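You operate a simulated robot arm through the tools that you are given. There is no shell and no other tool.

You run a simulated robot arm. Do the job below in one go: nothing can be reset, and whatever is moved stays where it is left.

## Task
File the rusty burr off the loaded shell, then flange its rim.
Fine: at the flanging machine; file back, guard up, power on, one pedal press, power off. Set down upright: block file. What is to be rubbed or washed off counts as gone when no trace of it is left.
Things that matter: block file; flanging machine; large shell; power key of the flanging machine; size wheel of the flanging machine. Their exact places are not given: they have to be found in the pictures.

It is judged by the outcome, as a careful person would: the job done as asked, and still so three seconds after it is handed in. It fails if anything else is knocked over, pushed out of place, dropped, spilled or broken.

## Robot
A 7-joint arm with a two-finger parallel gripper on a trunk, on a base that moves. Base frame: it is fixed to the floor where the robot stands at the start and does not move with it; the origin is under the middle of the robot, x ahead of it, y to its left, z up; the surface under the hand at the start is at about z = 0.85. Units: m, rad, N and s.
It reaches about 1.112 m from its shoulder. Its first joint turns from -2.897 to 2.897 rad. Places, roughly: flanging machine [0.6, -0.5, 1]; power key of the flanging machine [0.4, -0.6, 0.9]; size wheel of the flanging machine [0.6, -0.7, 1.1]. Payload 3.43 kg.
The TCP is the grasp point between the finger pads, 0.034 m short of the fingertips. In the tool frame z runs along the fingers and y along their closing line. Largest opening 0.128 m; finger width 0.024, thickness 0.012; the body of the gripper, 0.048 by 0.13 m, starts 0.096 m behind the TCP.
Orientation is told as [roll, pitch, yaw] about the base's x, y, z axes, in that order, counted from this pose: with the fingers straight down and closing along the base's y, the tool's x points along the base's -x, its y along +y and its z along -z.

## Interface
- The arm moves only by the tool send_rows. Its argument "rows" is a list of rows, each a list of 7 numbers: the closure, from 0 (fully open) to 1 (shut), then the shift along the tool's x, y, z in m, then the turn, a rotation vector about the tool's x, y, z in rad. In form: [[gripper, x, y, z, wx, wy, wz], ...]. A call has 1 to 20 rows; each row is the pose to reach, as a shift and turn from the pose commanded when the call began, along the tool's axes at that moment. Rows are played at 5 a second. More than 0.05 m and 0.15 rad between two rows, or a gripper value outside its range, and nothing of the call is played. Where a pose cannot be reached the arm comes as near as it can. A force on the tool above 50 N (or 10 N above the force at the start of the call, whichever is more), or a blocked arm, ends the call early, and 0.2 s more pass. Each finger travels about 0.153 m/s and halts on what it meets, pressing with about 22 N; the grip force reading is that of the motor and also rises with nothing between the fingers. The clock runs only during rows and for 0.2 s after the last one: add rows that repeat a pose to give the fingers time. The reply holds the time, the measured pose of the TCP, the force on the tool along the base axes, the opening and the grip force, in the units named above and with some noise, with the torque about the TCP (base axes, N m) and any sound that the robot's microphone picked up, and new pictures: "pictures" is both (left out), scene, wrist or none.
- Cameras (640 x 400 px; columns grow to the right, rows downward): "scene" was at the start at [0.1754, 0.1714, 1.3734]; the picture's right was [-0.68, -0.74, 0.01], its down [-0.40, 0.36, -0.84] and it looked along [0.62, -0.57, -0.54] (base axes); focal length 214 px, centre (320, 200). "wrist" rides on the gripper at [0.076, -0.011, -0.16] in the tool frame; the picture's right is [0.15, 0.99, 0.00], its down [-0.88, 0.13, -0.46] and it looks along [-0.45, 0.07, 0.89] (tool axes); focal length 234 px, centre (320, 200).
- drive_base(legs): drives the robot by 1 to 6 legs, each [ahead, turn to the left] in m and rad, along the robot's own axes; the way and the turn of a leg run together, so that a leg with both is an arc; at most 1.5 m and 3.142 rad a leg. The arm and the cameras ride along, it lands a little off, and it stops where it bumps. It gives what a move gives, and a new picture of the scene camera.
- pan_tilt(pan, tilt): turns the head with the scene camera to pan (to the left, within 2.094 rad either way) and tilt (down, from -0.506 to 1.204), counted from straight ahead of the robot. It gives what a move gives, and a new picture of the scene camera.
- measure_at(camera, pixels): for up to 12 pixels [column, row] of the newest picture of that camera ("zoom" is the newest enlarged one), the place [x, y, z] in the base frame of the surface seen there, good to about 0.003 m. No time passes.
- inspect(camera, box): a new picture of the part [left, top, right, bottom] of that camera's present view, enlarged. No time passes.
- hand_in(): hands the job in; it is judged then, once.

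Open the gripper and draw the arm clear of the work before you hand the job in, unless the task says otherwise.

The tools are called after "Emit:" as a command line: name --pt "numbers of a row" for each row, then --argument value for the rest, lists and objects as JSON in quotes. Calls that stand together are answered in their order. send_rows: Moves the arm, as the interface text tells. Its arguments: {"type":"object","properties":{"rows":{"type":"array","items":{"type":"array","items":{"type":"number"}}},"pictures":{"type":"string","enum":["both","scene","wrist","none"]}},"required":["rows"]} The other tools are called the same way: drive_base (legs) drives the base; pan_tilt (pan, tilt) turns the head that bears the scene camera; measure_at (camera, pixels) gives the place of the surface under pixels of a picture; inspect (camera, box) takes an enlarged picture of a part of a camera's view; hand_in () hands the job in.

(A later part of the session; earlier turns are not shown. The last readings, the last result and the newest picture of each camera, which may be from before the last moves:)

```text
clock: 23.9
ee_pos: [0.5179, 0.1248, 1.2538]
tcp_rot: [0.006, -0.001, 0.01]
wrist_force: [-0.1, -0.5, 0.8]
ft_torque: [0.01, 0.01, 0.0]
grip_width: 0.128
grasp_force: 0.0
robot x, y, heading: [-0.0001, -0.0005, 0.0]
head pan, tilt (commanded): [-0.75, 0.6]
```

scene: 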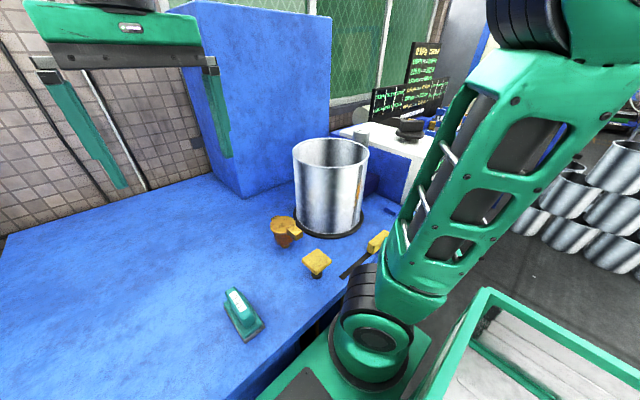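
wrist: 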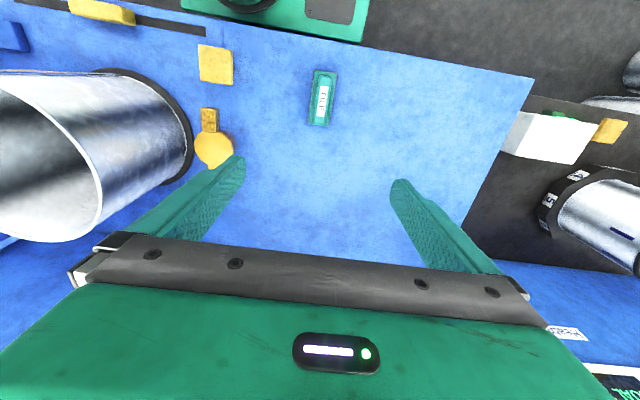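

The file is seen from above at (322,97). I zoom and measure its handle ends and base corners for position and yaw.

Emit:
inspect --camera "wrist" --box '[290, 55, 354, 140]'

Emit:
measure_at --camera "wrist" --pixels '[[322, 73], [322, 80], [322, 90], [322, 100], [321, 110], [321, 120], [317, 95], [328, 95], [316, 112], [327, 112], [314, 75], [335, 75]]'

```text
4.71 times, centred on (322, 98) of wrist
```

zoom: 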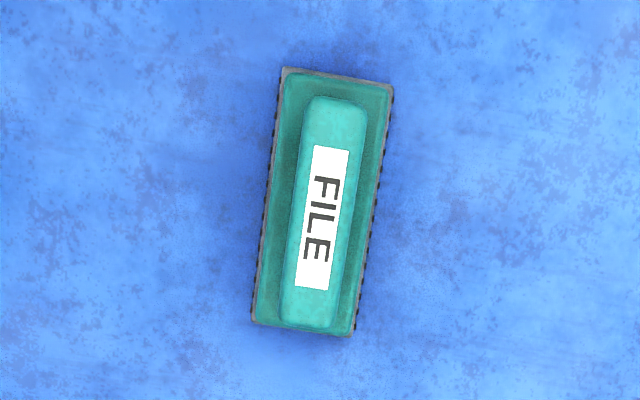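

```text
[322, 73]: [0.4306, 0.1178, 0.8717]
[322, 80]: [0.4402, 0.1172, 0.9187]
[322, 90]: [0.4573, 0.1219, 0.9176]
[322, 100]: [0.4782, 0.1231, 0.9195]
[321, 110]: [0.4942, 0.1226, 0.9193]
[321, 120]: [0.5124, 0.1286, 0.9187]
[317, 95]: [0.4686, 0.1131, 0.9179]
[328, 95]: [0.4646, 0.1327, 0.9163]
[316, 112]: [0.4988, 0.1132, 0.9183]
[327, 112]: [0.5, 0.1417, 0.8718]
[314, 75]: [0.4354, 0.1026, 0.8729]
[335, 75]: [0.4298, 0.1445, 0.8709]
```

Base plate top is z≈0.872 and handle top z≈0.919. I measure the zoomed picture for edges to get the yaw exactly.

Emit:
measure_at --camera "zoom" --pixels '[[310, 130], [358, 130], [284, 290], [342, 290], [333, 105], [308, 318], [285, 75], [388, 90], [256, 318], [350, 330], [325, 200]]'

```text
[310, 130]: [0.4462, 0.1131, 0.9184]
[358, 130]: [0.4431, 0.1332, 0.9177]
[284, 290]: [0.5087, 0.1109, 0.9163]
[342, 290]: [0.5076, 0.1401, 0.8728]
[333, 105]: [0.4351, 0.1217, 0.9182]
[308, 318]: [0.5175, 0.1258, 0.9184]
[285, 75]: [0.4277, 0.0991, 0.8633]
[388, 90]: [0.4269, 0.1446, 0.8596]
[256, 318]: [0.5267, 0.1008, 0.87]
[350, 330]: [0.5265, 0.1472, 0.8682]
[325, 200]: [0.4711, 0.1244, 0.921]
```

The file is at centre (0.477,0.123), base 0.10×0.046, yaw ≈0.02, handle 0.022 wide from x 0.435 to 0.517. Before leaning the hand beyond it, I check the blue block's clearance.

Emit:
measure_at --camera "scene" --pixels '[[205, 130], [240, 185], [300, 160], [200, 170], [245, 60], [300, 10], [328, 20], [240, 200]]'

```text
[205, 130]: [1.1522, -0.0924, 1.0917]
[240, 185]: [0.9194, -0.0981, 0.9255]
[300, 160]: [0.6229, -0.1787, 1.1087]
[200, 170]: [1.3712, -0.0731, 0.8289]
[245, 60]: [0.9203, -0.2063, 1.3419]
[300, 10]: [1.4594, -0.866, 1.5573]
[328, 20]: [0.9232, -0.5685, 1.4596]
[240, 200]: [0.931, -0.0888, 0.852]
```

The block's left side is at y≈-0.09, x≥0.92, so the space beyond the file is free. I lean the hand to pitch +1.0 while moving to about (0.563,0.123,1.10).

Emit:
send_rows --pt "0 -0.005 0 0.018 0 0.125 0" --pt "0 -0.011 0 0.036 0 0.25 0" --pt "0 -0.017 0 0.055 0 0.375 0" --pt "0 -0.022 0 0.074 0 0.5 0" --pt "0 -0.028 0 0.093 0 0.625 0" --pt "0 -0.034 0 0.112 0 0.75 0" --pt "0 -0.04 0 0.131 0 0.875 0" --pt "0 -0.045 0 0.15 0 1.0 0" --pt "0 -0.045 0 0.15 0 1.0 0" --pictures "both"

```text
clock: 24.6
ee_pos: [0.5189, 0.124, 1.208]
tcp_rot: [0.002, 0.31, 0.0]
wrist_force: [0.1, 0.2, -0.6]
ft_torque: [-0.06, -0.02, 0.03]
grip_width: 0.128
grasp_force: 0.0
robot x, y, heading: [0.0009, -0.0049, -0.002]
head pan, tilt (commanded): [-0.75, 0.6]
stopped in row 3: the force on the tool passed its limit at 192 N (the readings are from after the stop); the commanded pose is now the measured one
```

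scene: 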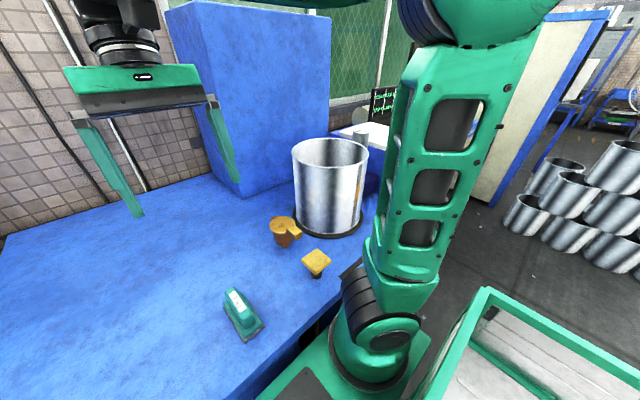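
wrist: 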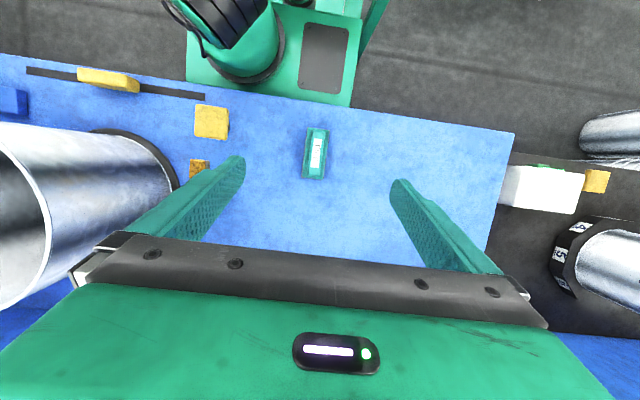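

A 192 N force stopped the lean at +0.31 though nothing on the bench is near; most likely the hand's camera side met the forearm. I look at the hand closely.

Emit:
inspect --camera "scene" --box '[40, 0, 260, 220]'

Emit:
pan_tilt --pan -0.3 --tilt 0.1

```text
1.82 times, centred on (150, 110) of scene
```

zoom: 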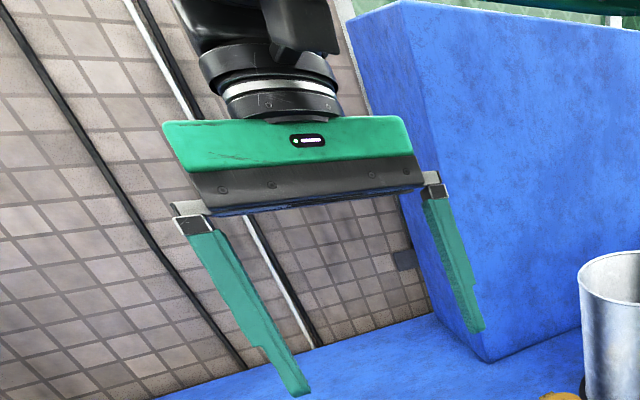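

```text
clock: 25.6
ee_pos: [0.5206, 0.124, 1.2072]
tcp_rot: [0.002, 0.313, -0.001]
wrist_force: [-0.4, -1.2, -0.3]
ft_torque: [0.01, 0.01, -0.01]
grip_width: 0.128
grasp_force: 0.0
robot x, y, heading: [-0.0014, -0.0031, -0.005]
head pan, tilt (commanded): [-0.3, 0.099]
```

scene: 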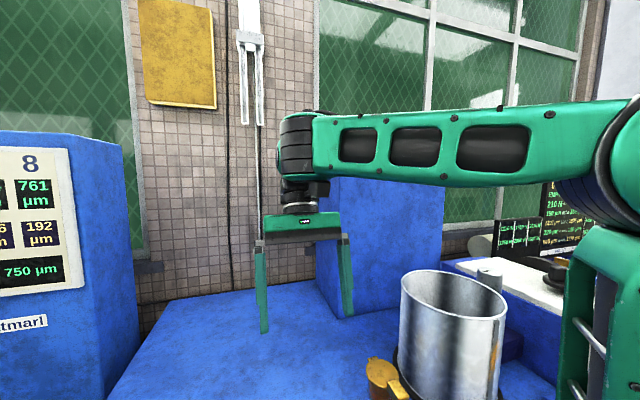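

The forearm comes in horizontally from the right and nothing touches the hand visibly. I retry a small additional lean to see whether the stop repeats.

Emit:
send_rows --pt "0 0 0 0 0 0.05 0" --pt "0 0 0 0 0 0.1 0" --pt "0 0 0 0 0 0.15 0" --pt "0 0 0 0 0 0.2 0" --pt "0 0 0 0 0 0.2 0" --pictures "scene"

```text
clock: 25.9
ee_pos: [0.506, 0.1238, 1.2122]
tcp_rot: [-0.001, 0.305, -0.007]
wrist_force: [2.3, 15.2, -21.2]
ft_torque: [-2.69, -0.03, -0.27]
grip_width: 0.128
grasp_force: 0.0
robot x, y, heading: [0.001, -0.003, -0.002]
head pan, tilt (commanded): [-0.3, 0.099]
stopped in row 1: the force on the tool passed its limit at 109 N (the readings are from after the stop); the commanded pose is now the measured one
```

scene: 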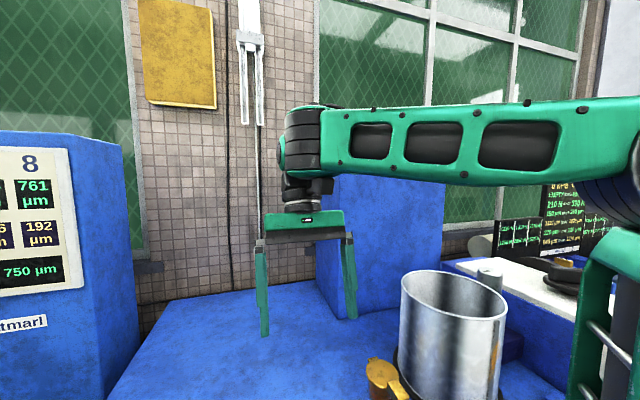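

The residual force and torque place the contact exactly at the hand's camera, pressed by the wrist link above it. Turning the hand half around (camera on the far side) should free this; I first straighten the hand and raise it slightly.

Emit:
send_rows --pt "0 0 0 0 0 -0.1 0" --pt "0 0 0 0 0 -0.2 0" --pt "0 0 0 0 0 -0.305 0" --pt "0 0 0 0 0 -0.305 0" --pictures "none"

```text
clock: 26.9
ee_pos: [0.5065, 0.1243, 1.2129]
tcp_rot: [-0.001, 0.002, -0.007]
wrist_force: [-0.4, -1.1, -0.2]
ft_torque: [0.05, 0.03, -0.01]
grip_width: 0.1278
grasp_force: 0.1
robot x, y, heading: [-0.0009, -0.005, 0.0]
head pan, tilt (commanded): [-0.3, 0.099]
```

The hand is straight down again at (0.507,0.124,1.213) with no force. I now test turning it about its own axis by -1.5 rad first.

Emit:
send_rows --pt "0 0 0 0 0 0 -0.14" --pt "0 0 0 0 0 0 -0.28" --pt "0 0 0 0 0 0 -0.42" --pt "0 0 0 0 0 0 -0.56" --pt "0 0 0 0 0 0 -0.7" --pt "0 0 0 0 0 0 -0.84" --pt "0 0 0 0 0 0 -0.98" --pt "0 0 0 0 0 0 -1.12" --pt "0 0 0 0 0 0 -1.26" --pt "0 0 0 0 0 0 -1.4" --pt "0 0 0 0 0 0 -1.5" --pt "0 0 0 0 0 0 -1.5" --pictures "scene"

```text
clock: 29.5
ee_pos: [0.5064, 0.1253, 1.2114]
tcp_rot: [0.003, 0.0, 1.496]
wrist_force: [0.4, 0.2, 0.6]
ft_torque: [-0.01, 0.03, 0.04]
grip_width: 0.1282
grasp_force: 0.1
robot x, y, heading: [0.0009, -0.0068, 0.0]
head pan, tilt (commanded): [-0.3, 0.099]
```

scene: 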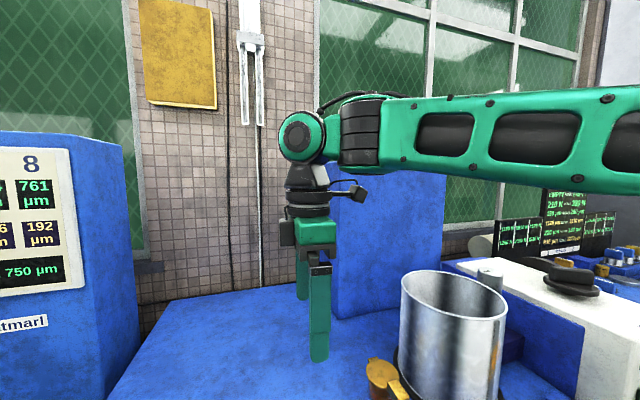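

The turn works; the camera bracket is visible at (355,192). I continue the turn by another -1.64 rad to reach a full half turn.

Emit:
send_rows --pt "0 0 0 0 0 0 -0.14" --pt "0 0 0 0 0 0 -0.28" --pt "0 0 0 0 0 0 -0.42" --pt "0 0 0 0 0 0 -0.56" --pt "0 0 0 0 0 0 -0.7" --pt "0 0 0 0 0 0 -0.84" --pt "0 0 0 0 0 0 -0.98" --pt "0 0 0 0 0 0 -1.12" --pt "0 0 0 0 0 0 -1.26" --pt "0 0 0 0 0 0 -1.4" --pt "0 0 0 0 0 0 -1.53" --pt "0 0 0 0 0 0 -1.645" --pt "0 0 0 0 0 0 -1.645" --pictures "scene"

```text
clock: 32.3
ee_pos: [0.507, 0.1246, 1.2106]
tcp_rot: [0.001, -0.002, 3.142]
wrist_force: [-0.8, -0.4, -0.1]
ft_torque: [-0.01, 0.03, 0.0]
grip_width: 0.1276
grasp_force: 0.1
robot x, y, heading: [-0.0044, -0.0018, -0.001]
head pan, tilt (commanded): [-0.3, 0.099]
```

scene: 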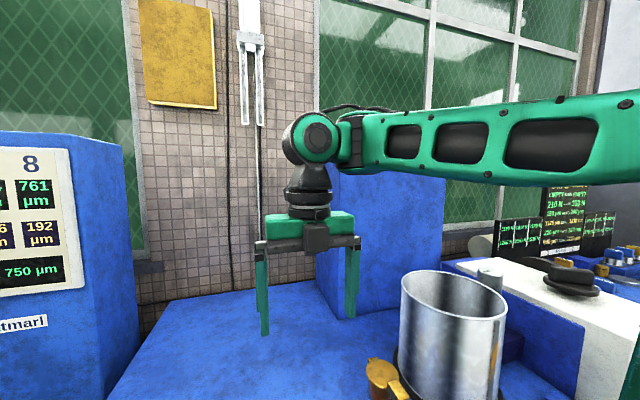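

The half turn succeeded (yaw 3.142). Now I lean the hand to pitch +1.0 (about tool y by -1.0) while moving toward (0.565,0.124,1.06).

Emit:
send_rows --pt "0 0.007 0 0.019 0 -0.125 0" --pt "0 0.014 0 0.038 0 -0.25 0" --pt "0 0.021 0 0.057 0 -0.375 0" --pt "0 0.029 0 0.076 0 -0.5 0" --pt "0 0.036 0 0.095 0 -0.625 0" --pt "0 0.043 0 0.114 0 -0.75 0" --pt "0 0.05 0 0.133 0 -0.875 0" --pt "0 0.058 0 0.15 0 -1.0 0" --pt "0 0.058 0 0.15 0 -1.0 0" --pictures "both"

```text
clock: 34.3
ee_pos: [0.5633, 0.1251, 1.0604]
tcp_rot: [0.009, -1.004, 3.131]
wrist_force: [-0.7, 0.2, -0.8]
ft_torque: [-0.05, 0.01, 0.07]
grip_width: 0.1279
grasp_force: 0.1
out of reach, approached as far as the arm can: row 1
robot x, y, heading: [0.0006, -0.0033, -0.002]
head pan, tilt (commanded): [-0.3, 0.099]
```

scene: 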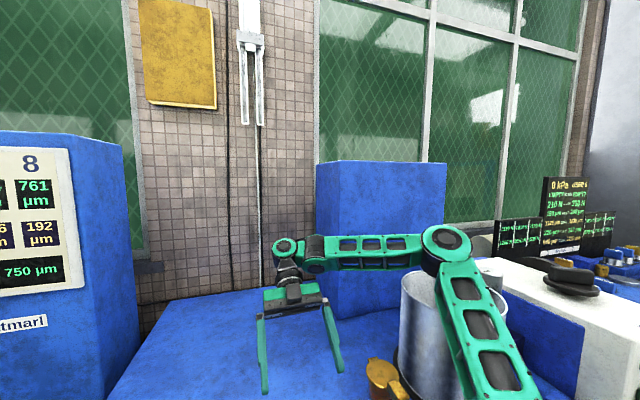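
wrist: 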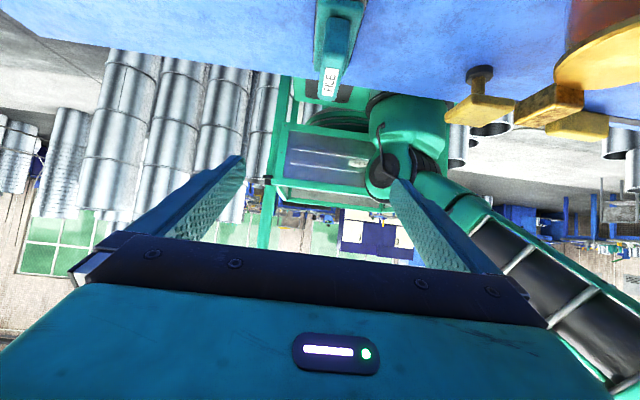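

The lean is reachable now. I check where the elbow and forearm pass relative to the shell (rim z 1.105) before lowering.

Emit:
measure_at --camera "scene" --pixels '[[445, 240], [380, 268], [340, 262], [480, 310], [500, 360], [470, 285], [425, 262], [290, 270]]'

Emit:
pan_tilt --pan -0.45 --tilt 0.6

```text
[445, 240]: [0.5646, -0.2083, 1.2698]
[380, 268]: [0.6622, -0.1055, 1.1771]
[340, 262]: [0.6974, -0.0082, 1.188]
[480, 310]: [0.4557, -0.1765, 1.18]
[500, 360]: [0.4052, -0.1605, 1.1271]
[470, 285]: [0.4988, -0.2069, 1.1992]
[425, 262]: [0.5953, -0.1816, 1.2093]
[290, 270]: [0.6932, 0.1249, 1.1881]
```

```text
clock: 35.2
ee_pos: [0.5644, 0.124, 1.0609]
tcp_rot: [0.005, -1.003, 3.133]
wrist_force: [-0.7, -0.8, -0.4]
ft_torque: [-0.02, 0.0, -0.03]
grip_width: 0.1281
grasp_force: 0.0
robot x, y, heading: [-0.0001, -0.0042, -0.003]
head pan, tilt (commanded): [-0.45, 0.6]
```

scene: 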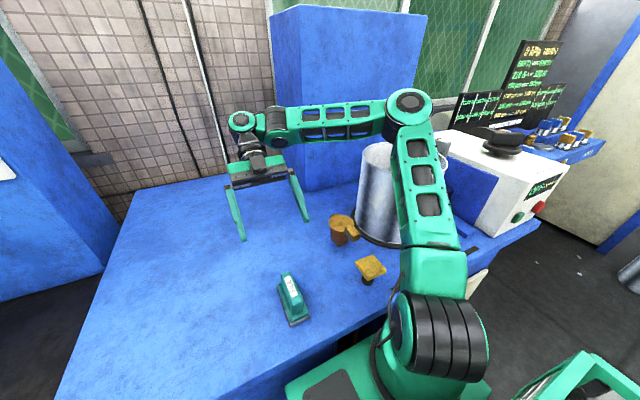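

The elbow at (0.565,-0.208,1.27) hangs close over the shell rim, and going lower would bring the forearm within about a centimetre of it. Backing the base up ~0.2 m would give ample room; the wrist camera now looks back past the robot, so I measure what stands behind.

Emit:
measure_at --camera "wrist" --pixels '[[120, 120], [170, 120], [215, 120], [258, 120], [65, 160], [255, 190], [350, 240], [460, 150], [490, 128], [235, 230], [20, 150], [300, 215]]'

Emit:
inspect --camera "wrist" --box '[200, 40, 520, 260]'

```text
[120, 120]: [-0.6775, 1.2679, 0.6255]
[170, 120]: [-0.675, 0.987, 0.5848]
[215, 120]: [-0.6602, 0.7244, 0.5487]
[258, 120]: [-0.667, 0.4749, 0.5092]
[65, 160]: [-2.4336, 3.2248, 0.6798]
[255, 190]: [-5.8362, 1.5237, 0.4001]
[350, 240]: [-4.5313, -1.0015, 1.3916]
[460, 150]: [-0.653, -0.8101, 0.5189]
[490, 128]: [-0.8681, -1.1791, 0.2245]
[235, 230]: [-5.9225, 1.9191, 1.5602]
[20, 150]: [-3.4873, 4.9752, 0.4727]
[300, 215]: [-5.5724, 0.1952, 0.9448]
```

```text
1.82 times, centred on (360, 150) of wrist
```

zoom: 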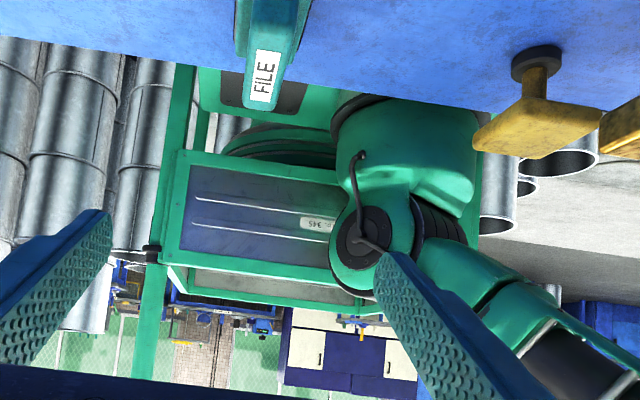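

The stacks behind all begin at x≈-0.655 while the tray ends at -0.32, so backing 0.19 m is safe. The arm rides above everything (lowest point ~1.03), so I drive back straight.

Emit:
drive_base --legs '[[-0.19, 0]]'

```text
clock: 36.8
ee_pos: [0.3688, 0.1269, 1.0606]
tcp_rot: [0.007, -1.003, 3.139]
wrist_force: [-0.3, -0.9, -0.4]
ft_torque: [0.02, -0.02, -0.02]
grip_width: 0.1281
grasp_force: 0.1
robot x, y, heading: [-0.1943, -0.0011, 0.004]
head pan, tilt (commanded): [-0.45, 0.6]
```

scene: 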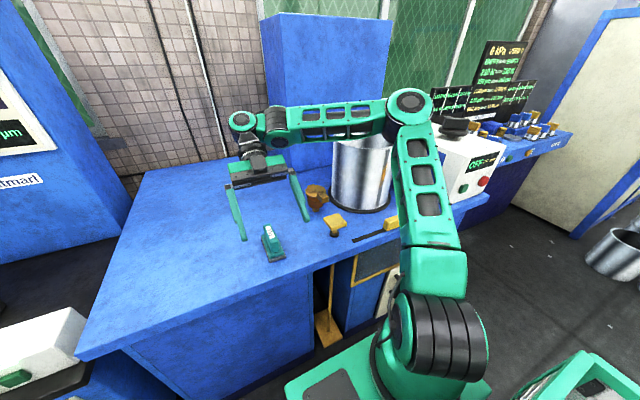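

The base is now 0.194 m back, and the yellow rod from the bench pad down to the foot pedal at (325,325) is clearly seen, so the pad is the pedal's push point. I move the leaning hand above the file to (0.480,0.1235,1.02).

Emit:
send_rows --pt "0 0.031 0.001 -0.024 0 0 0" --pt "0 0.063 0.002 -0.048 0 0 0" --pt "0 0.0943 0.0035 -0.0715 0 0 0" --pt "0 0.0943 0.0035 -0.0715 0 0 0" --pictures "both"

```text
clock: 37.8
ee_pos: [0.4677, 0.1254, 1.0287]
tcp_rot: [0.007, -0.99, 3.138]
wrist_force: [-0.7, 0.4, -0.5]
ft_torque: [0.01, 0.0, 0.02]
grip_width: 0.128
grasp_force: 0.0
robot x, y, heading: [-0.195, -0.0043, -0.001]
head pan, tilt (commanded): [-0.45, 0.6]
```

scene: 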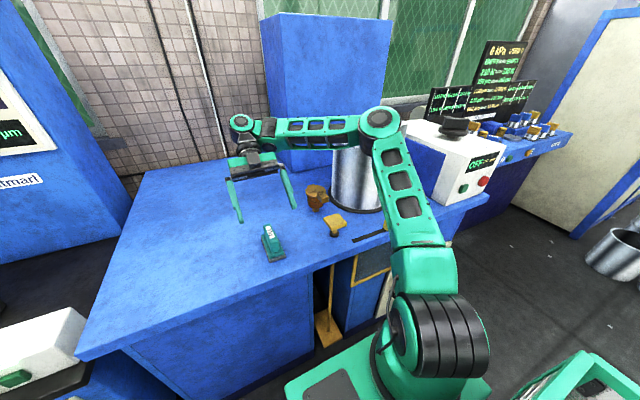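
wrist: 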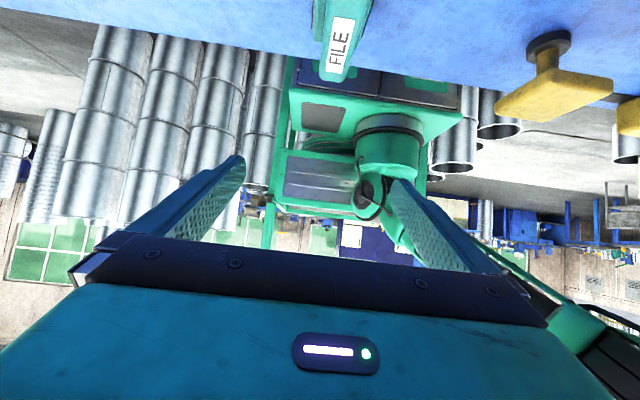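

The hand is above the file; slight lag (0.468,0.125,1.029). I check elbow clearance to the shell again before lowering.

Emit:
measure_at --camera "scene" --pixels '[[380, 120], [378, 138], [340, 140], [300, 143], [395, 180], [410, 215], [340, 155]]'

Emit:
send_rows --pt "0 0 0 0 0 0 0" --pt "0 0 0 0 0 0 0" --pictures "none"

```text
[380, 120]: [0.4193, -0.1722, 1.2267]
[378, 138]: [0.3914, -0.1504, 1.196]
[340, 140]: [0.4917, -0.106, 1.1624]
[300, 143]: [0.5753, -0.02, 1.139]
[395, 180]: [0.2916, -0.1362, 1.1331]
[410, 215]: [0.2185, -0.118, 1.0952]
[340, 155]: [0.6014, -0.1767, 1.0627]
```

```text
clock: 38.4
ee_pos: [0.4666, 0.1256, 1.0298]
tcp_rot: [0.007, -0.988, 3.14]
wrist_force: [0.3, 0.1, 0.3]
ft_torque: [0.02, -0.02, 0.01]
grip_width: 0.1279
grasp_force: 0.1
robot x, y, heading: [-0.1928, -0.0041, 0.005]
head pan, tilt (commanded): [-0.45, 0.6]
```

The elbow stays at (0.42,-0.17,1.2), about 5 cm clear of the shell. I lower the open hand toward the file in two stages, first to z≈0.93.

Emit:
send_rows --pt "0 0.023 0.0005 0.011 0 0 0" --pt "0 0.046 0.001 0.022 0 0 0" --pt "0 0.068 0.0015 0.033 0 0 0" --pt "0 0.0908 0.002 0.044 0 0 0" --pt "0 0.0908 0.002 0.044 0 0 0" --pt "0 0.0908 0.002 0.044 0 0 0" --pictures "both"

```text
clock: 39.8
ee_pos: [0.4795, 0.1218, 0.9302]
tcp_rot: [0.007, -0.988, 3.137]
wrist_force: [0.2, -0.5, -0.2]
ft_torque: [0.0, 0.03, -0.03]
grip_width: 0.128
grasp_force: 0.0
robot x, y, heading: [-0.1951, -0.001, 0.005]
head pan, tilt (commanded): [-0.45, 0.6]
```

scene: 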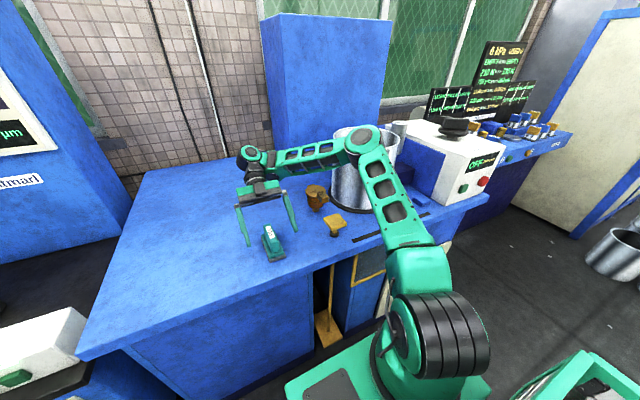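
wrist: 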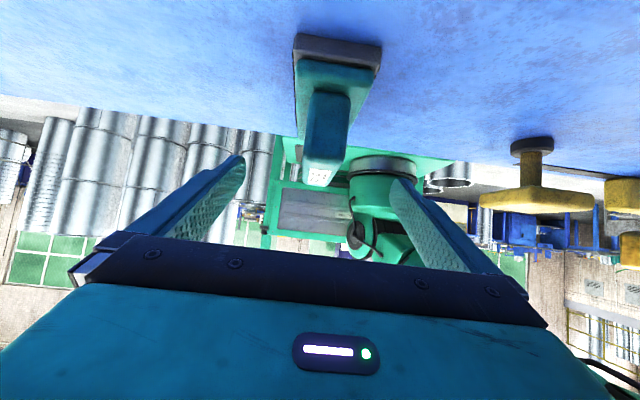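

The handle lies centred between the fingers. I check the elbow clearance and lower the last 24 mm to z≈0.906.

Emit:
measure_at --camera "scene" --pixels '[[362, 140], [372, 158], [350, 160], [330, 162], [310, 165], [340, 165]]'

Emit:
send_rows --pt "0 0.007 -0.0005 0.0043 0 0 0" --pt "0 0.0137 -0.001 0.0086 0 0 0" --pt "0 0.0203 -0.0017 0.0128 0 0 0" --pt "0 0.0203 -0.0017 0.0128 0 0 0" --pt "0 0.0203 -0.0017 0.0128 0 0 0" --pictures "wrist"

```text
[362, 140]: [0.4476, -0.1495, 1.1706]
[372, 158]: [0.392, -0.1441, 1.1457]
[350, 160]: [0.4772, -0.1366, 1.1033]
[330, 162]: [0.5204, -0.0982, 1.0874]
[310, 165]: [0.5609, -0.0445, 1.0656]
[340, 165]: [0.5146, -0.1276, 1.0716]
```

```text
clock: 41.0
ee_pos: [0.4805, 0.1235, 0.9076]
tcp_rot: [0.008, -0.988, 3.14]
wrist_force: [-0.4, 0.0, 0.4]
ft_torque: [-0.04, 0.0, 0.0]
grip_width: 0.1281
grasp_force: 0.3
robot x, y, heading: [-0.1945, -0.006, 0.005]
head pan, tilt (commanded): [-0.45, 0.6]
```

wrist: 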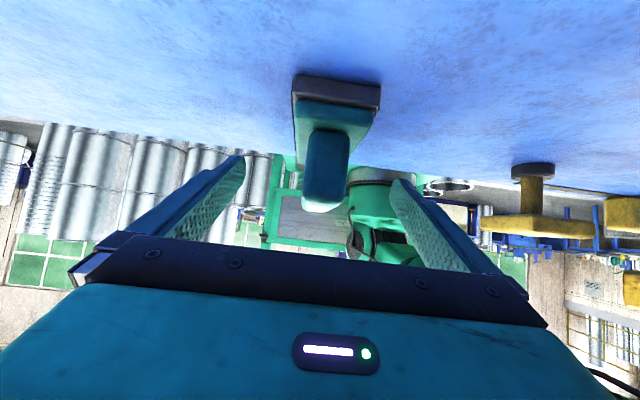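

TCP is at (0.4805,0.1235,0.9076) with no contact force. I look at the forearm's gap over the lidded cup, then close the fingers on the handle.

Emit:
inspect --camera "scene" --box '[220, 120, 420, 270]'

Emit:
send_rows --pt "0.3 0 0 0 0 0 0" --pt "0.6 0 0 0 0 0 0" --pt "0.9 0 0 0 0 0 0" --pt "1 0 0 0 0 0 0" --pt "1 0 0 0 0 0 0" --pt "1 0 0 0 0 0 0" --pictures "both"

```text
2.67 times, centred on (320, 195) of scene
```

zoom: 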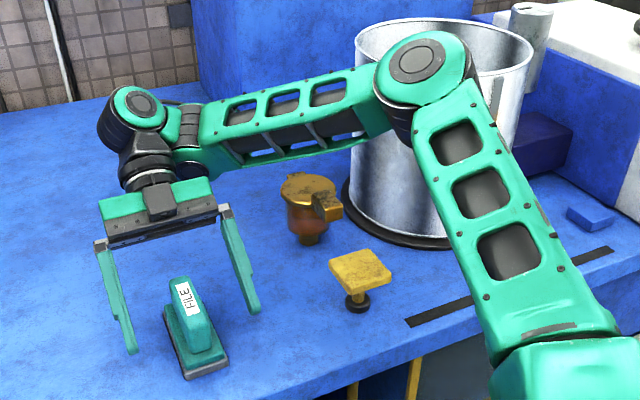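

```text
clock: 42.4
ee_pos: [0.481, 0.125, 0.9068]
tcp_rot: [0.006, -0.99, 3.141]
wrist_force: [-5.4, -0.9, 9.8]
ft_torque: [0.19, -0.2, 0.06]
grip_width: 0.0258
grasp_force: 21.9
robot x, y, heading: [-0.1933, -0.0045, 0.008]
head pan, tilt (commanded): [-0.45, 0.6]
```

scene: 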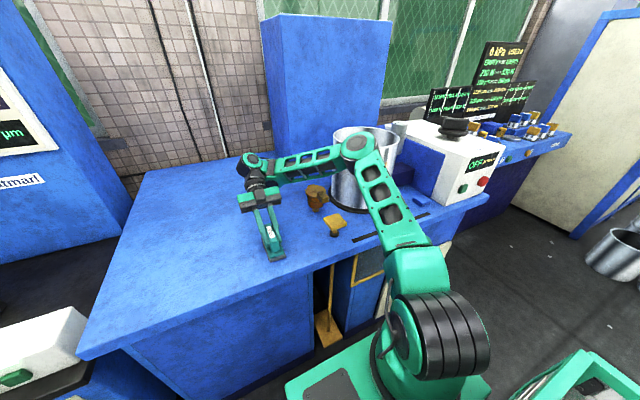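
wrist: 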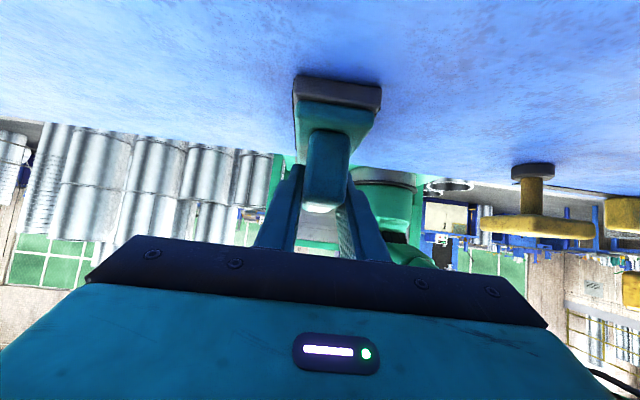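

Grip is on the handle (width 0.0258, 21.9 N). I lift straight up by 0.10 m.

Emit:
send_rows --pt "1 -0.0084 0 -0.0055 0 0 0" --pt "1 -0.0251 0 -0.0165 0 0 0" --pt "1 -0.0418 0 -0.0275 0 0 0" --pt "1 -0.0627 0 -0.0412 0 0 0" --pt "1 -0.0836 0 -0.0549 0 0 0" --pt "1 -0.0836 0 -0.0549 0 0 0" --pictures "both"

```text
clock: 43.8
ee_pos: [0.4809, 0.1219, 1.0056]
tcp_rot: [0.005, -0.991, 3.139]
wrist_force: [0.0, -1.1, -3.4]
ft_torque: [0.03, 0.01, 0.03]
grip_width: 0.0258
grasp_force: 21.9
robot x, y, heading: [-0.1925, 0.0016, 0.01]
head pan, tilt (commanded): [-0.45, 0.6]
```

scene: 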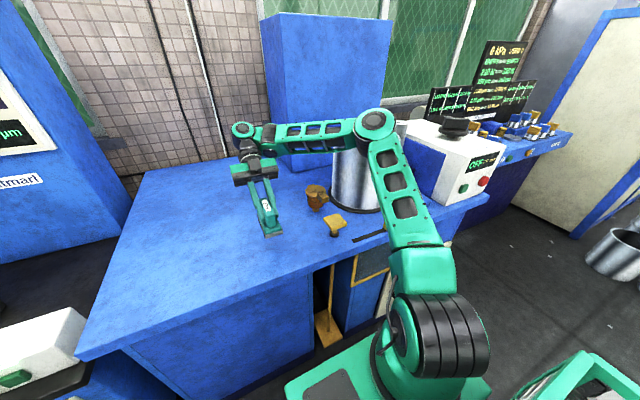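
wrist: 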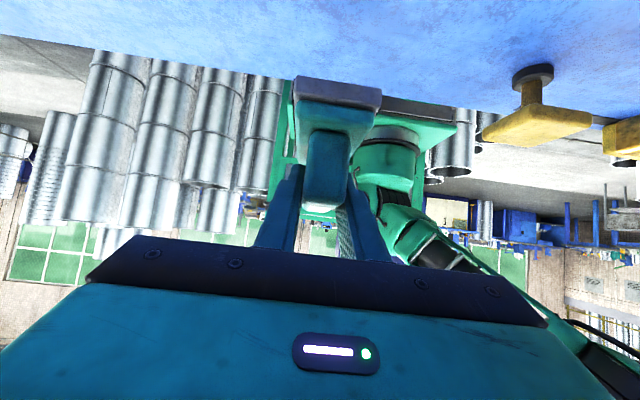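

The file is held steady (about 3 N load). I lift it further and toward the middle, to about (0.42,0.05,1.25), before rotating it.

Emit:
send_rows --pt "1 -0.034 0.0103 -0.0119 0 0 0" --pt "1 -0.068 0.0206 -0.0237 0 0 0" --pt "1 -0.102 0.0309 -0.0356 0 0 0" --pt "1 -0.136 0.0411 -0.0474 0 0 0" --pt "1 -0.17 0.0514 -0.0593 0 0 0" --pt "1 -0.204 0.0617 -0.0711 0 0 0" --pt "1 -0.2375 0.072 -0.083 0 0 0" --pt "1 -0.2375 0.072 -0.083 0 0 0" --pictures "scene"

```text
clock: 45.6
ee_pos: [0.3444, 0.1165, 1.2359]
tcp_rot: [0.024, -1.007, 3.112]
wrist_force: [-1.9, -7.1, 6.9]
ft_torque: [0.39, -0.99, -0.65]
grip_width: 0.0253
grasp_force: 22.1
out of reach, approached as far as the arm can: row 2, 3, 4, 5, 6, 7, 8
robot x, y, heading: [-0.1919, 0.0004, 0.009]
head pan, tilt (commanded): [-0.45, 0.6]
```

scene: 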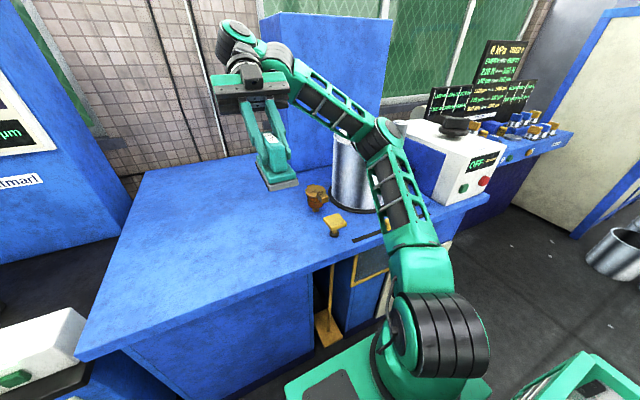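

The leaning pose hit the arm's limit at (0.344,0.117,1.236) and a few newtons show up. I start rotating out of the lean (tool y +) while shifting slightly forward, and watch the force.

Emit:
send_rows --pt "1 0.004 0 -0.006 0 0.1 0" --pt "1 0.008 0 -0.012 0 0.2 0" --pt "1 0.012 0 -0.018 0 0.3 0" --pt "1 0.016 0 -0.024 0 0.4 0" --pt "1 0.016 0 -0.024 0 0.4 0" --pictures "scene"

```text
clock: 46.8
ee_pos: [0.3707, 0.0997, 1.2432]
tcp_rot: [-0.036, -0.573, 3.135]
wrist_force: [2.2, -1.2, -4.0]
ft_torque: [0.11, 0.2, -0.05]
grip_width: 0.026
grasp_force: 21.8
out of reach, approached as far as the arm can: row 1, 2, 3, 4, 5
robot x, y, heading: [-0.1965, -0.0006, 0.005]
head pan, tilt (commanded): [-0.45, 0.6]
```

scene: 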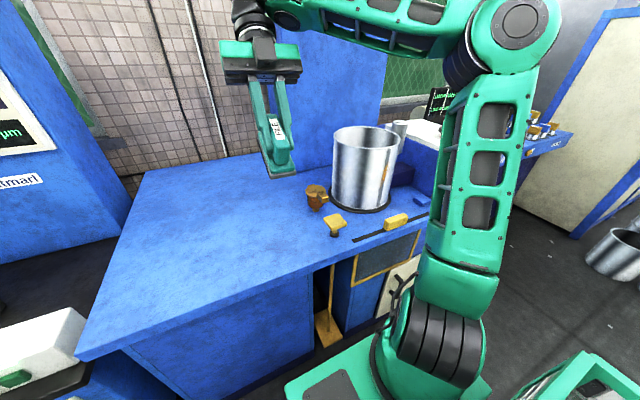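

The elbow swung up, well clear, and forces are just the file's weight. I continue rotating to straight down while moving to about (0.42,0.05,1.24).

Emit:
send_rows --pt "1 0.008 0.01 -0.005 0 0.115 0" --pt "1 0.017 0.02 -0.011 0 0.23 0" --pt "1 0.025 0.03 -0.016 0 0.345 0" --pt "1 0.034 0.04 -0.022 0 0.46 0" --pt "1 0.042 0.05 -0.027 0 0.573 0" --pt "1 0.042 0.05 -0.027 0 0.573 0" --pictures "scene"

```text
clock: 48.2
ee_pos: [0.4229, 0.0488, 1.2471]
tcp_rot: [0.001, -0.013, -3.14]
wrist_force: [-0.3, -0.2, -3.6]
ft_torque: [0.05, 0.1, 0.01]
grip_width: 0.0259
grasp_force: 22.2
robot x, y, heading: [-0.1967, -0.0052, 0.008]
head pan, tilt (commanded): [-0.45, 0.6]
```

scene: 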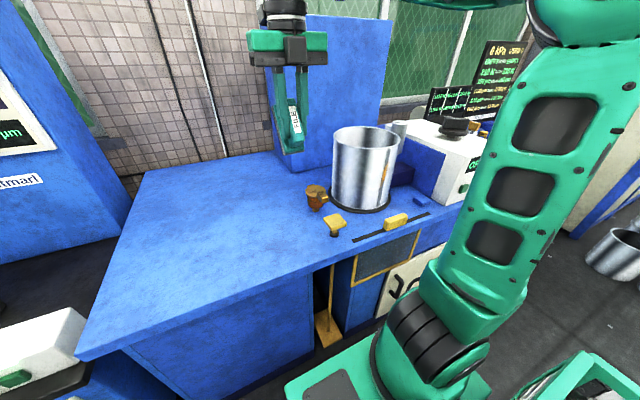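

Hand straight, file hanging well. I carry it toward the front of the shell, (0.36,-0.297,1.22), turning to the filing pitch (+0.58) on the way.

Emit:
send_rows --pt "1 -0.008 0.043 0.004 0 0.074 0" --pt "1 -0.016 0.086 0.008 0 0.148 0" --pt "1 -0.024 0.13 0.012 0 0.222 0" --pt "1 -0.032 0.173 0.016 0 0.296 0" --pt "1 -0.04 0.216 0.02 0 0.37 0" --pt "1 -0.048 0.26 0.024 0 0.444 0" --pt "1 -0.056 0.303 0.028 0 0.52 0" --pt "1 -0.063 0.346 0.03 0 0.594 0" --pt "1 -0.063 0.346 0.03 0 0.594 0" --pictures "both"

```text
clock: 50.4
ee_pos: [0.4359, -0.0162, 1.2648]
tcp_rot: [0.004, 0.568, -2.445]
wrist_force: [1.8, 1.2, -3.5]
ft_torque: [-0.08, 0.16, 0.0]
grip_width: 0.0258
grasp_force: 22.1
out of reach, approached as far as the arm can: row 2, 7, 8, 9
robot x, y, heading: [-0.1951, -0.0015, 0.005]
head pan, tilt (commanded): [-0.45, 0.6]
stopped in row 9: the arm was blocked; the commanded pose is now the measured one
```

scene: 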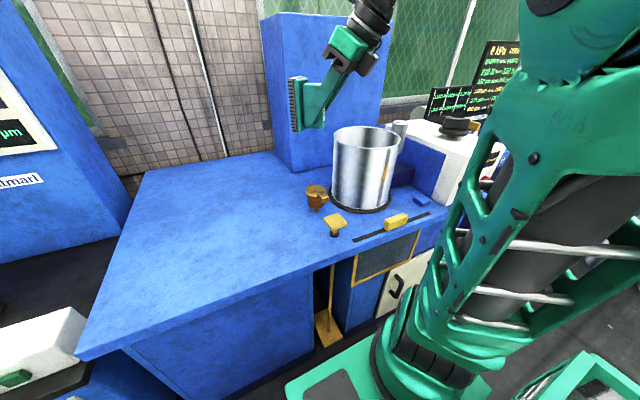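
wrist: 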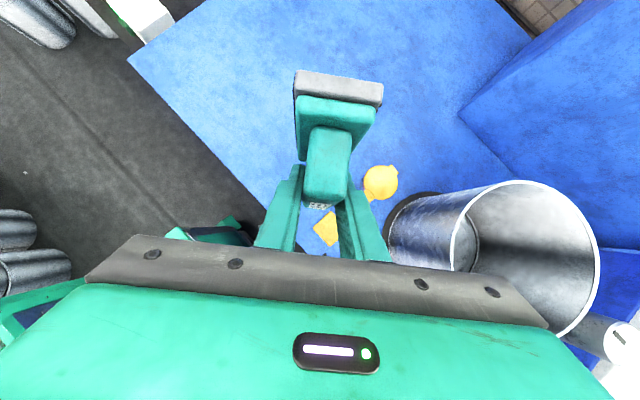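

The arm got blocked with the hand twisted (yaw -2.445) at (0.436,-0.016,1.265). I look up with the head to see what posture the arm is in.

Emit:
pan_tilt --pan -0.8 --tilt -0.1

```text
clock: 51.5
ee_pos: [0.4372, -0.0186, 1.2642]
tcp_rot: [0.003, 0.567, -2.448]
wrist_force: [-0.3, -0.4, -3.4]
ft_torque: [-0.08, 0.09, -0.01]
grip_width: 0.0259
grasp_force: 21.7
robot x, y, heading: [-0.1931, -0.0007, 0.006]
head pan, tilt (commanded): [-0.799, -0.099]
```

scene: 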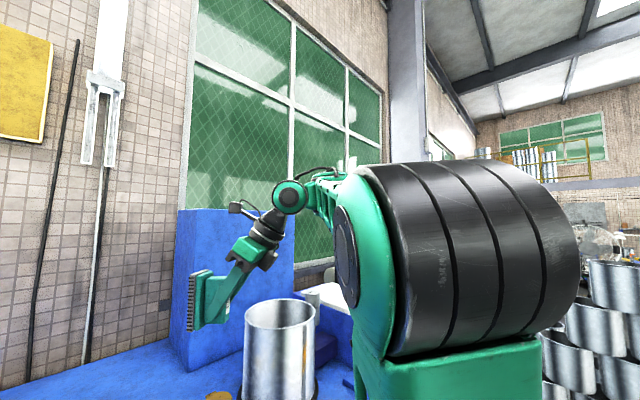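

The elbow swung left and nearly touches the head, which blocked it. I undo the twist back to the straight-down pose first, in small steps at this height.

Emit:
send_rows --pt "1 0 0 0 -0.028 -0.078 0.096" --pt "1 0 0 0 -0.056 -0.155 0.193" --pt "1 0 0 0 -0.084 -0.233 0.289" --pt "1 0 0 0 -0.112 -0.311 0.385" --pt "1 0 0 0 -0.14 -0.389 0.481" --pt "1 0 0 0 -0.168 -0.466 0.578" --pt "1 0 0 0 -0.196 -0.544 0.674" --pt "1 0 0 0 -0.196 -0.544 0.674" --pictures "scene"

```text
clock: 53.5
ee_pos: [0.4136, -0.0898, 1.2744]
tcp_rot: [-0.002, 0.008, 2.994]
wrist_force: [1.1, -0.7, -3.0]
ft_torque: [0.1, 0.13, 0.0]
grip_width: 0.0255
grasp_force: 21.7
out of reach, approached as far as the arm can: row 6
robot x, y, heading: [-0.1968, -0.0047, 0.004]
head pan, tilt (commanded): [-0.799, -0.099]
stopped in row 8: the arm was blocked; the commanded pose is now the measured one
```

scene: 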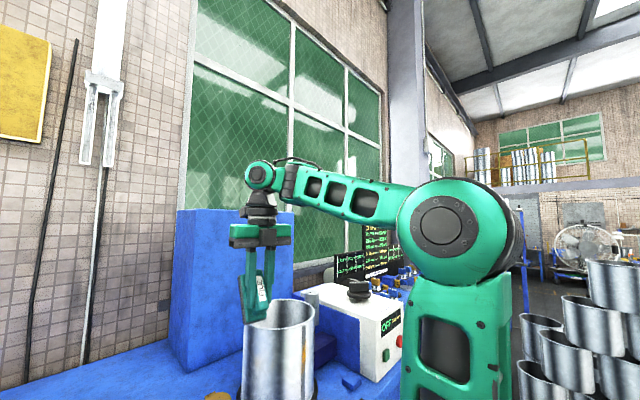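

The elbow has now swung to the right side, the good posture for this hand orientation. I move in small steps lower and to the right, to (0.38,-0.20,1.20), watching for blocking.

Emit:
send_rows --pt "1 -0.003 0.019 0.012 0 0 -0.025" --pt "1 -0.006 0.038 0.025 0 0 -0.05" --pt "1 -0.009 0.057 0.037 0 0 -0.075" --pt "1 -0.012 0.076 0.05 0 0 -0.1" --pt "1 -0.015 0.095 0.062 0 0 -0.125" --pt "1 -0.0174 0.1138 0.074 0 0 -0.148" --pt "1 -0.0174 0.1138 0.074 0 0 -0.148" --pictures "scene"

```text
clock: 55.3
ee_pos: [0.3922, -0.0889, 1.1989]
tcp_rot: [0.004, 0.021, -2.824]
wrist_force: [1.6, 0.9, -3.9]
ft_torque: [-0.07, 0.28, 0.01]
grip_width: 0.0258
grasp_force: 22.1
out of reach, approached as far as the arm can: row 5
robot x, y, heading: [-0.1937, -0.0044, 0.009]
head pan, tilt (commanded): [-0.799, -0.099]
stopped in row 7: the arm was blocked; the commanded pose is now the measured one
```

scene: 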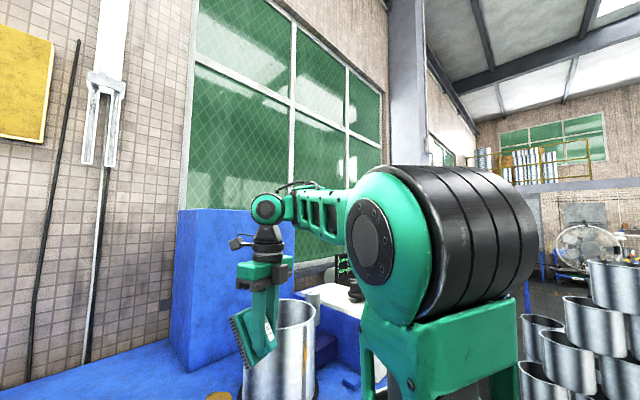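

The elbow again swung toward the head when moving right, so the base heading is unfavourable. Turning the robot left puts the bench on its right side, away from the head; I check the space on the left first.

Emit:
pan_tilt --pan 0.9 --tilt 0.5

```text
clock: 57.0
ee_pos: [0.3925, -0.0893, 1.1994]
tcp_rot: [0.002, 0.019, -2.826]
wrist_force: [-0.7, 0.3, -2.7]
ft_torque: [-0.03, 0.08, -0.03]
grip_width: 0.0257
grasp_force: 21.5
robot x, y, heading: [-0.194, -0.0054, 0.008]
head pan, tilt (commanded): [0.901, 0.499]
```

scene: 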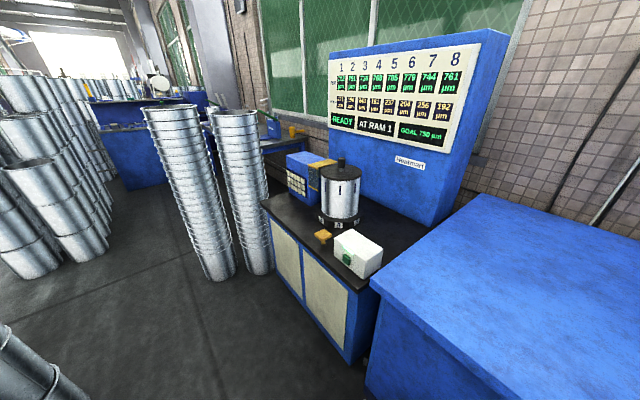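

Emit:
measure_at --camera "scene" --pixels '[[367, 280], [260, 205], [362, 255], [370, 380], [250, 270], [220, 275], [40, 370], [345, 240], [430, 110], [45, 255], [20, 330], [370, 280]]'

```text
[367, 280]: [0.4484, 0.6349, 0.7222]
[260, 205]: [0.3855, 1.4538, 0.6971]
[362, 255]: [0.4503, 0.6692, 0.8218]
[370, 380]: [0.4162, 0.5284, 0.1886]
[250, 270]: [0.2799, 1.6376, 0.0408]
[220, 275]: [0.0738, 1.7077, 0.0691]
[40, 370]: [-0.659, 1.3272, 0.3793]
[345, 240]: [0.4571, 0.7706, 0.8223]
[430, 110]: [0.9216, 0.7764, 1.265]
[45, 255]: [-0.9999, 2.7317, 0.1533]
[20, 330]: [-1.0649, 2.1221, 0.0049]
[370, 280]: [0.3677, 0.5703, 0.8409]
```

The left side is open (table edge at x≥0.38, stacks beyond y>1.6), and the arm sweeps above 1.1 m over free floor. I turn the robot 90° left in place so the bench lies on its right.

Emit:
drive_base --legs '[[0, 1.571]]'

```text
clock: 61.7
ee_pos: [-0.0968, 0.5811, 1.2015]
tcp_rot: [0.005, 0.019, -1.273]
wrist_force: [-0.3, 0.7, -3.3]
ft_torque: [-0.06, -0.06, -0.02]
grip_width: 0.026
grasp_force: 21.5
robot x, y, heading: [-0.1765, -0.0024, 1.555]
head pan, tilt (commanded): [0.901, 0.499]
```

scene: 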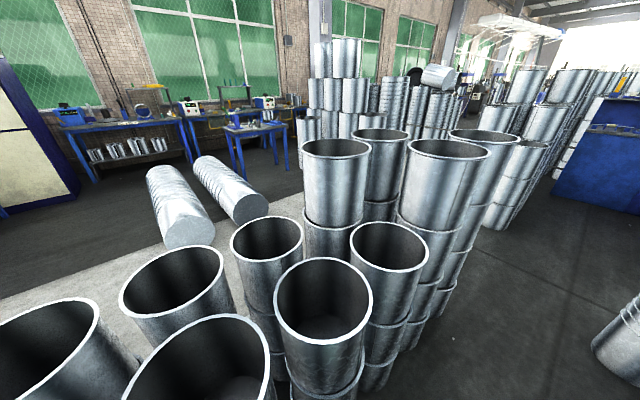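

The robot now faces +Y with the bench on its right. I turn the head fully right to see the bench and the way toward −Y.

Emit:
pan_tilt --pan -2.09 --tilt 0.5

```text
clock: 64.3
ee_pos: [-0.0964, 0.5675, 1.2044]
tcp_rot: [0.006, 0.034, -1.273]
wrist_force: [-0.5, 0.2, -2.1]
ft_torque: [-0.04, -0.03, 0.0]
grip_width: 0.0257
grasp_force: 21.6
robot x, y, heading: [-0.1801, -0.005, 1.559]
head pan, tilt (commanded): [-2.089, 0.499]
```

scene: 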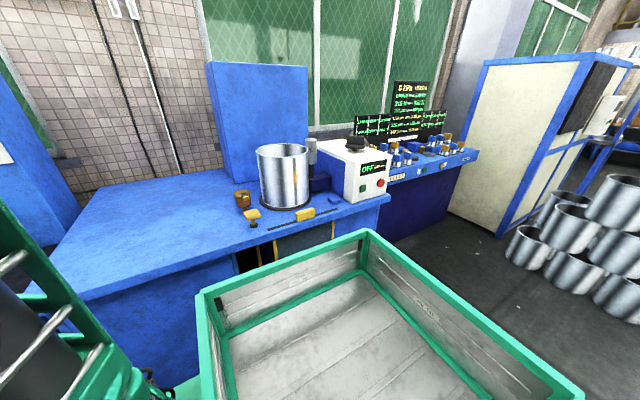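

From here the machine is in full view. I measure the obstacles along −Y (cabinet, shell pyramid, roller machine) to plan the backward drive.

Emit:
measure_at --camera "scene" --pixels '[[520, 260], [570, 290], [620, 310], [500, 225], [450, 215], [470, 155], [390, 245], [560, 240], [630, 390], [600, 360]]'

```text
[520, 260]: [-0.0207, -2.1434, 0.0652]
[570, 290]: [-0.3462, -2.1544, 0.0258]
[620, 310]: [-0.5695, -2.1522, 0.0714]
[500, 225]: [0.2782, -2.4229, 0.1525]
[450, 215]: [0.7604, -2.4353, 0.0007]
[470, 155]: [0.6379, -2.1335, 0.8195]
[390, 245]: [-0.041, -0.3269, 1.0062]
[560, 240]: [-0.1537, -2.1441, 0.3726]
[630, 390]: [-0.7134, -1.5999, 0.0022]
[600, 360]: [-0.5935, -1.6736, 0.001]
```

The floor is free down to y≈-2.1. I back up 0.8 m so that the shoulder comes to the right of the shell.

Emit:
drive_base --legs '[[-0.8, 0]]'

```text
clock: 68.6
ee_pos: [-0.1056, -0.2225, 1.2043]
tcp_rot: [0.006, 0.032, -1.281]
wrist_force: [1.0, 0.0, -3.5]
ft_torque: [-0.07, -0.05, 0.03]
grip_width: 0.0257
grasp_force: 21.9
robot x, y, heading: [-0.1893, -0.7907, 1.55]
head pan, tilt (commanded): [-2.089, 0.499]
```

scene: 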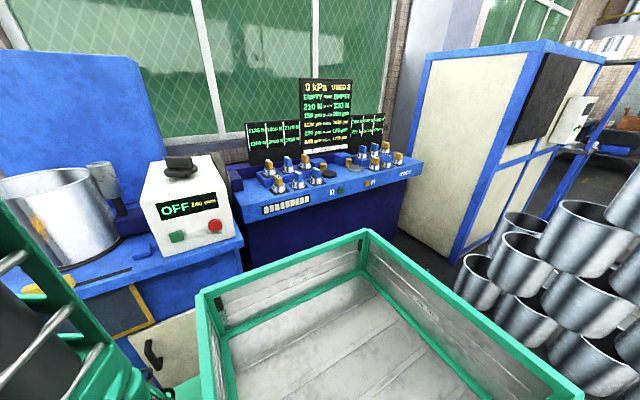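

The robot stands at (-0.189,-0.791) facing +Y; the shoulder is now near (-0.115,-0.59). I swing the hand out to (0.30,-0.297,1.20), turning it back to the proper yaw, and point the head there.

Emit:
send_rows --pt "1 -0.0134 0.0262 0 0 0 0.133" --pt "1 -0.0269 0.0525 0 0 0 0.266" --pt "1 -0.0403 0.0787 0 0 0 0.399" --pt "1 -0.0537 0.105 0 0 0 0.531" --pt "1 -0.0671 0.1312 0 0 0 0.664" --pt "1 -0.0806 0.1575 0 0 0 0.797" --pt "1 -0.094 0.1837 0 0 0 0.93" --pt "1 -0.1074 0.21 0 0 0 1.063" --pt "1 -0.1209 0.2362 0 0 0 1.196" --pt "1 -0.1343 0.2625 0 0 0 1.329" --pt "1 -0.1477 0.2887 0 0 0 1.461" --pt "1 -0.1611 0.315 0 0 0 1.594" --pt "1 -0.1746 0.3412 0 0 0 1.727" --pt "1 -0.188 0.3675 0 0 0 1.86" --pt "1 -0.188 0.3675 0 0 0 1.86" --pictures "none"

Emit:
pan_tilt --pan -1.25 --tilt 0.3

```text
clock: 71.8
ee_pos: [0.2987, -0.311, 1.203]
tcp_rot: [-0.043, 0.0, 3.139]
wrist_force: [-0.3, 0.0, -3.6]
ft_torque: [-0.02, 0.04, 0.0]
grip_width: 0.0258
grasp_force: 21.8
robot x, y, heading: [-0.1901, -0.7926, 1.551]
head pan, tilt (commanded): [-2.089, 0.499]
```

```text
clock: 72.9
ee_pos: [0.3, -0.3114, 1.2036]
tcp_rot: [-0.046, 0.0, -3.141]
wrist_force: [0.2, 0.4, -3.0]
ft_torque: [0.02, 0.05, -0.01]
grip_width: 0.0257
grasp_force: 21.9
robot x, y, heading: [-0.1896, -0.7916, 1.55]
head pan, tilt (commanded): [-1.25, 0.3]
```

scene: 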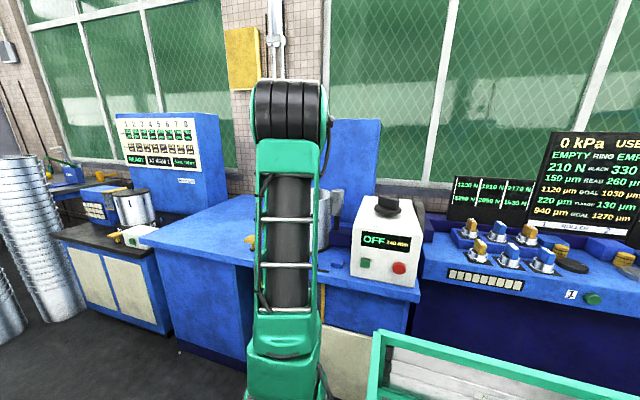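

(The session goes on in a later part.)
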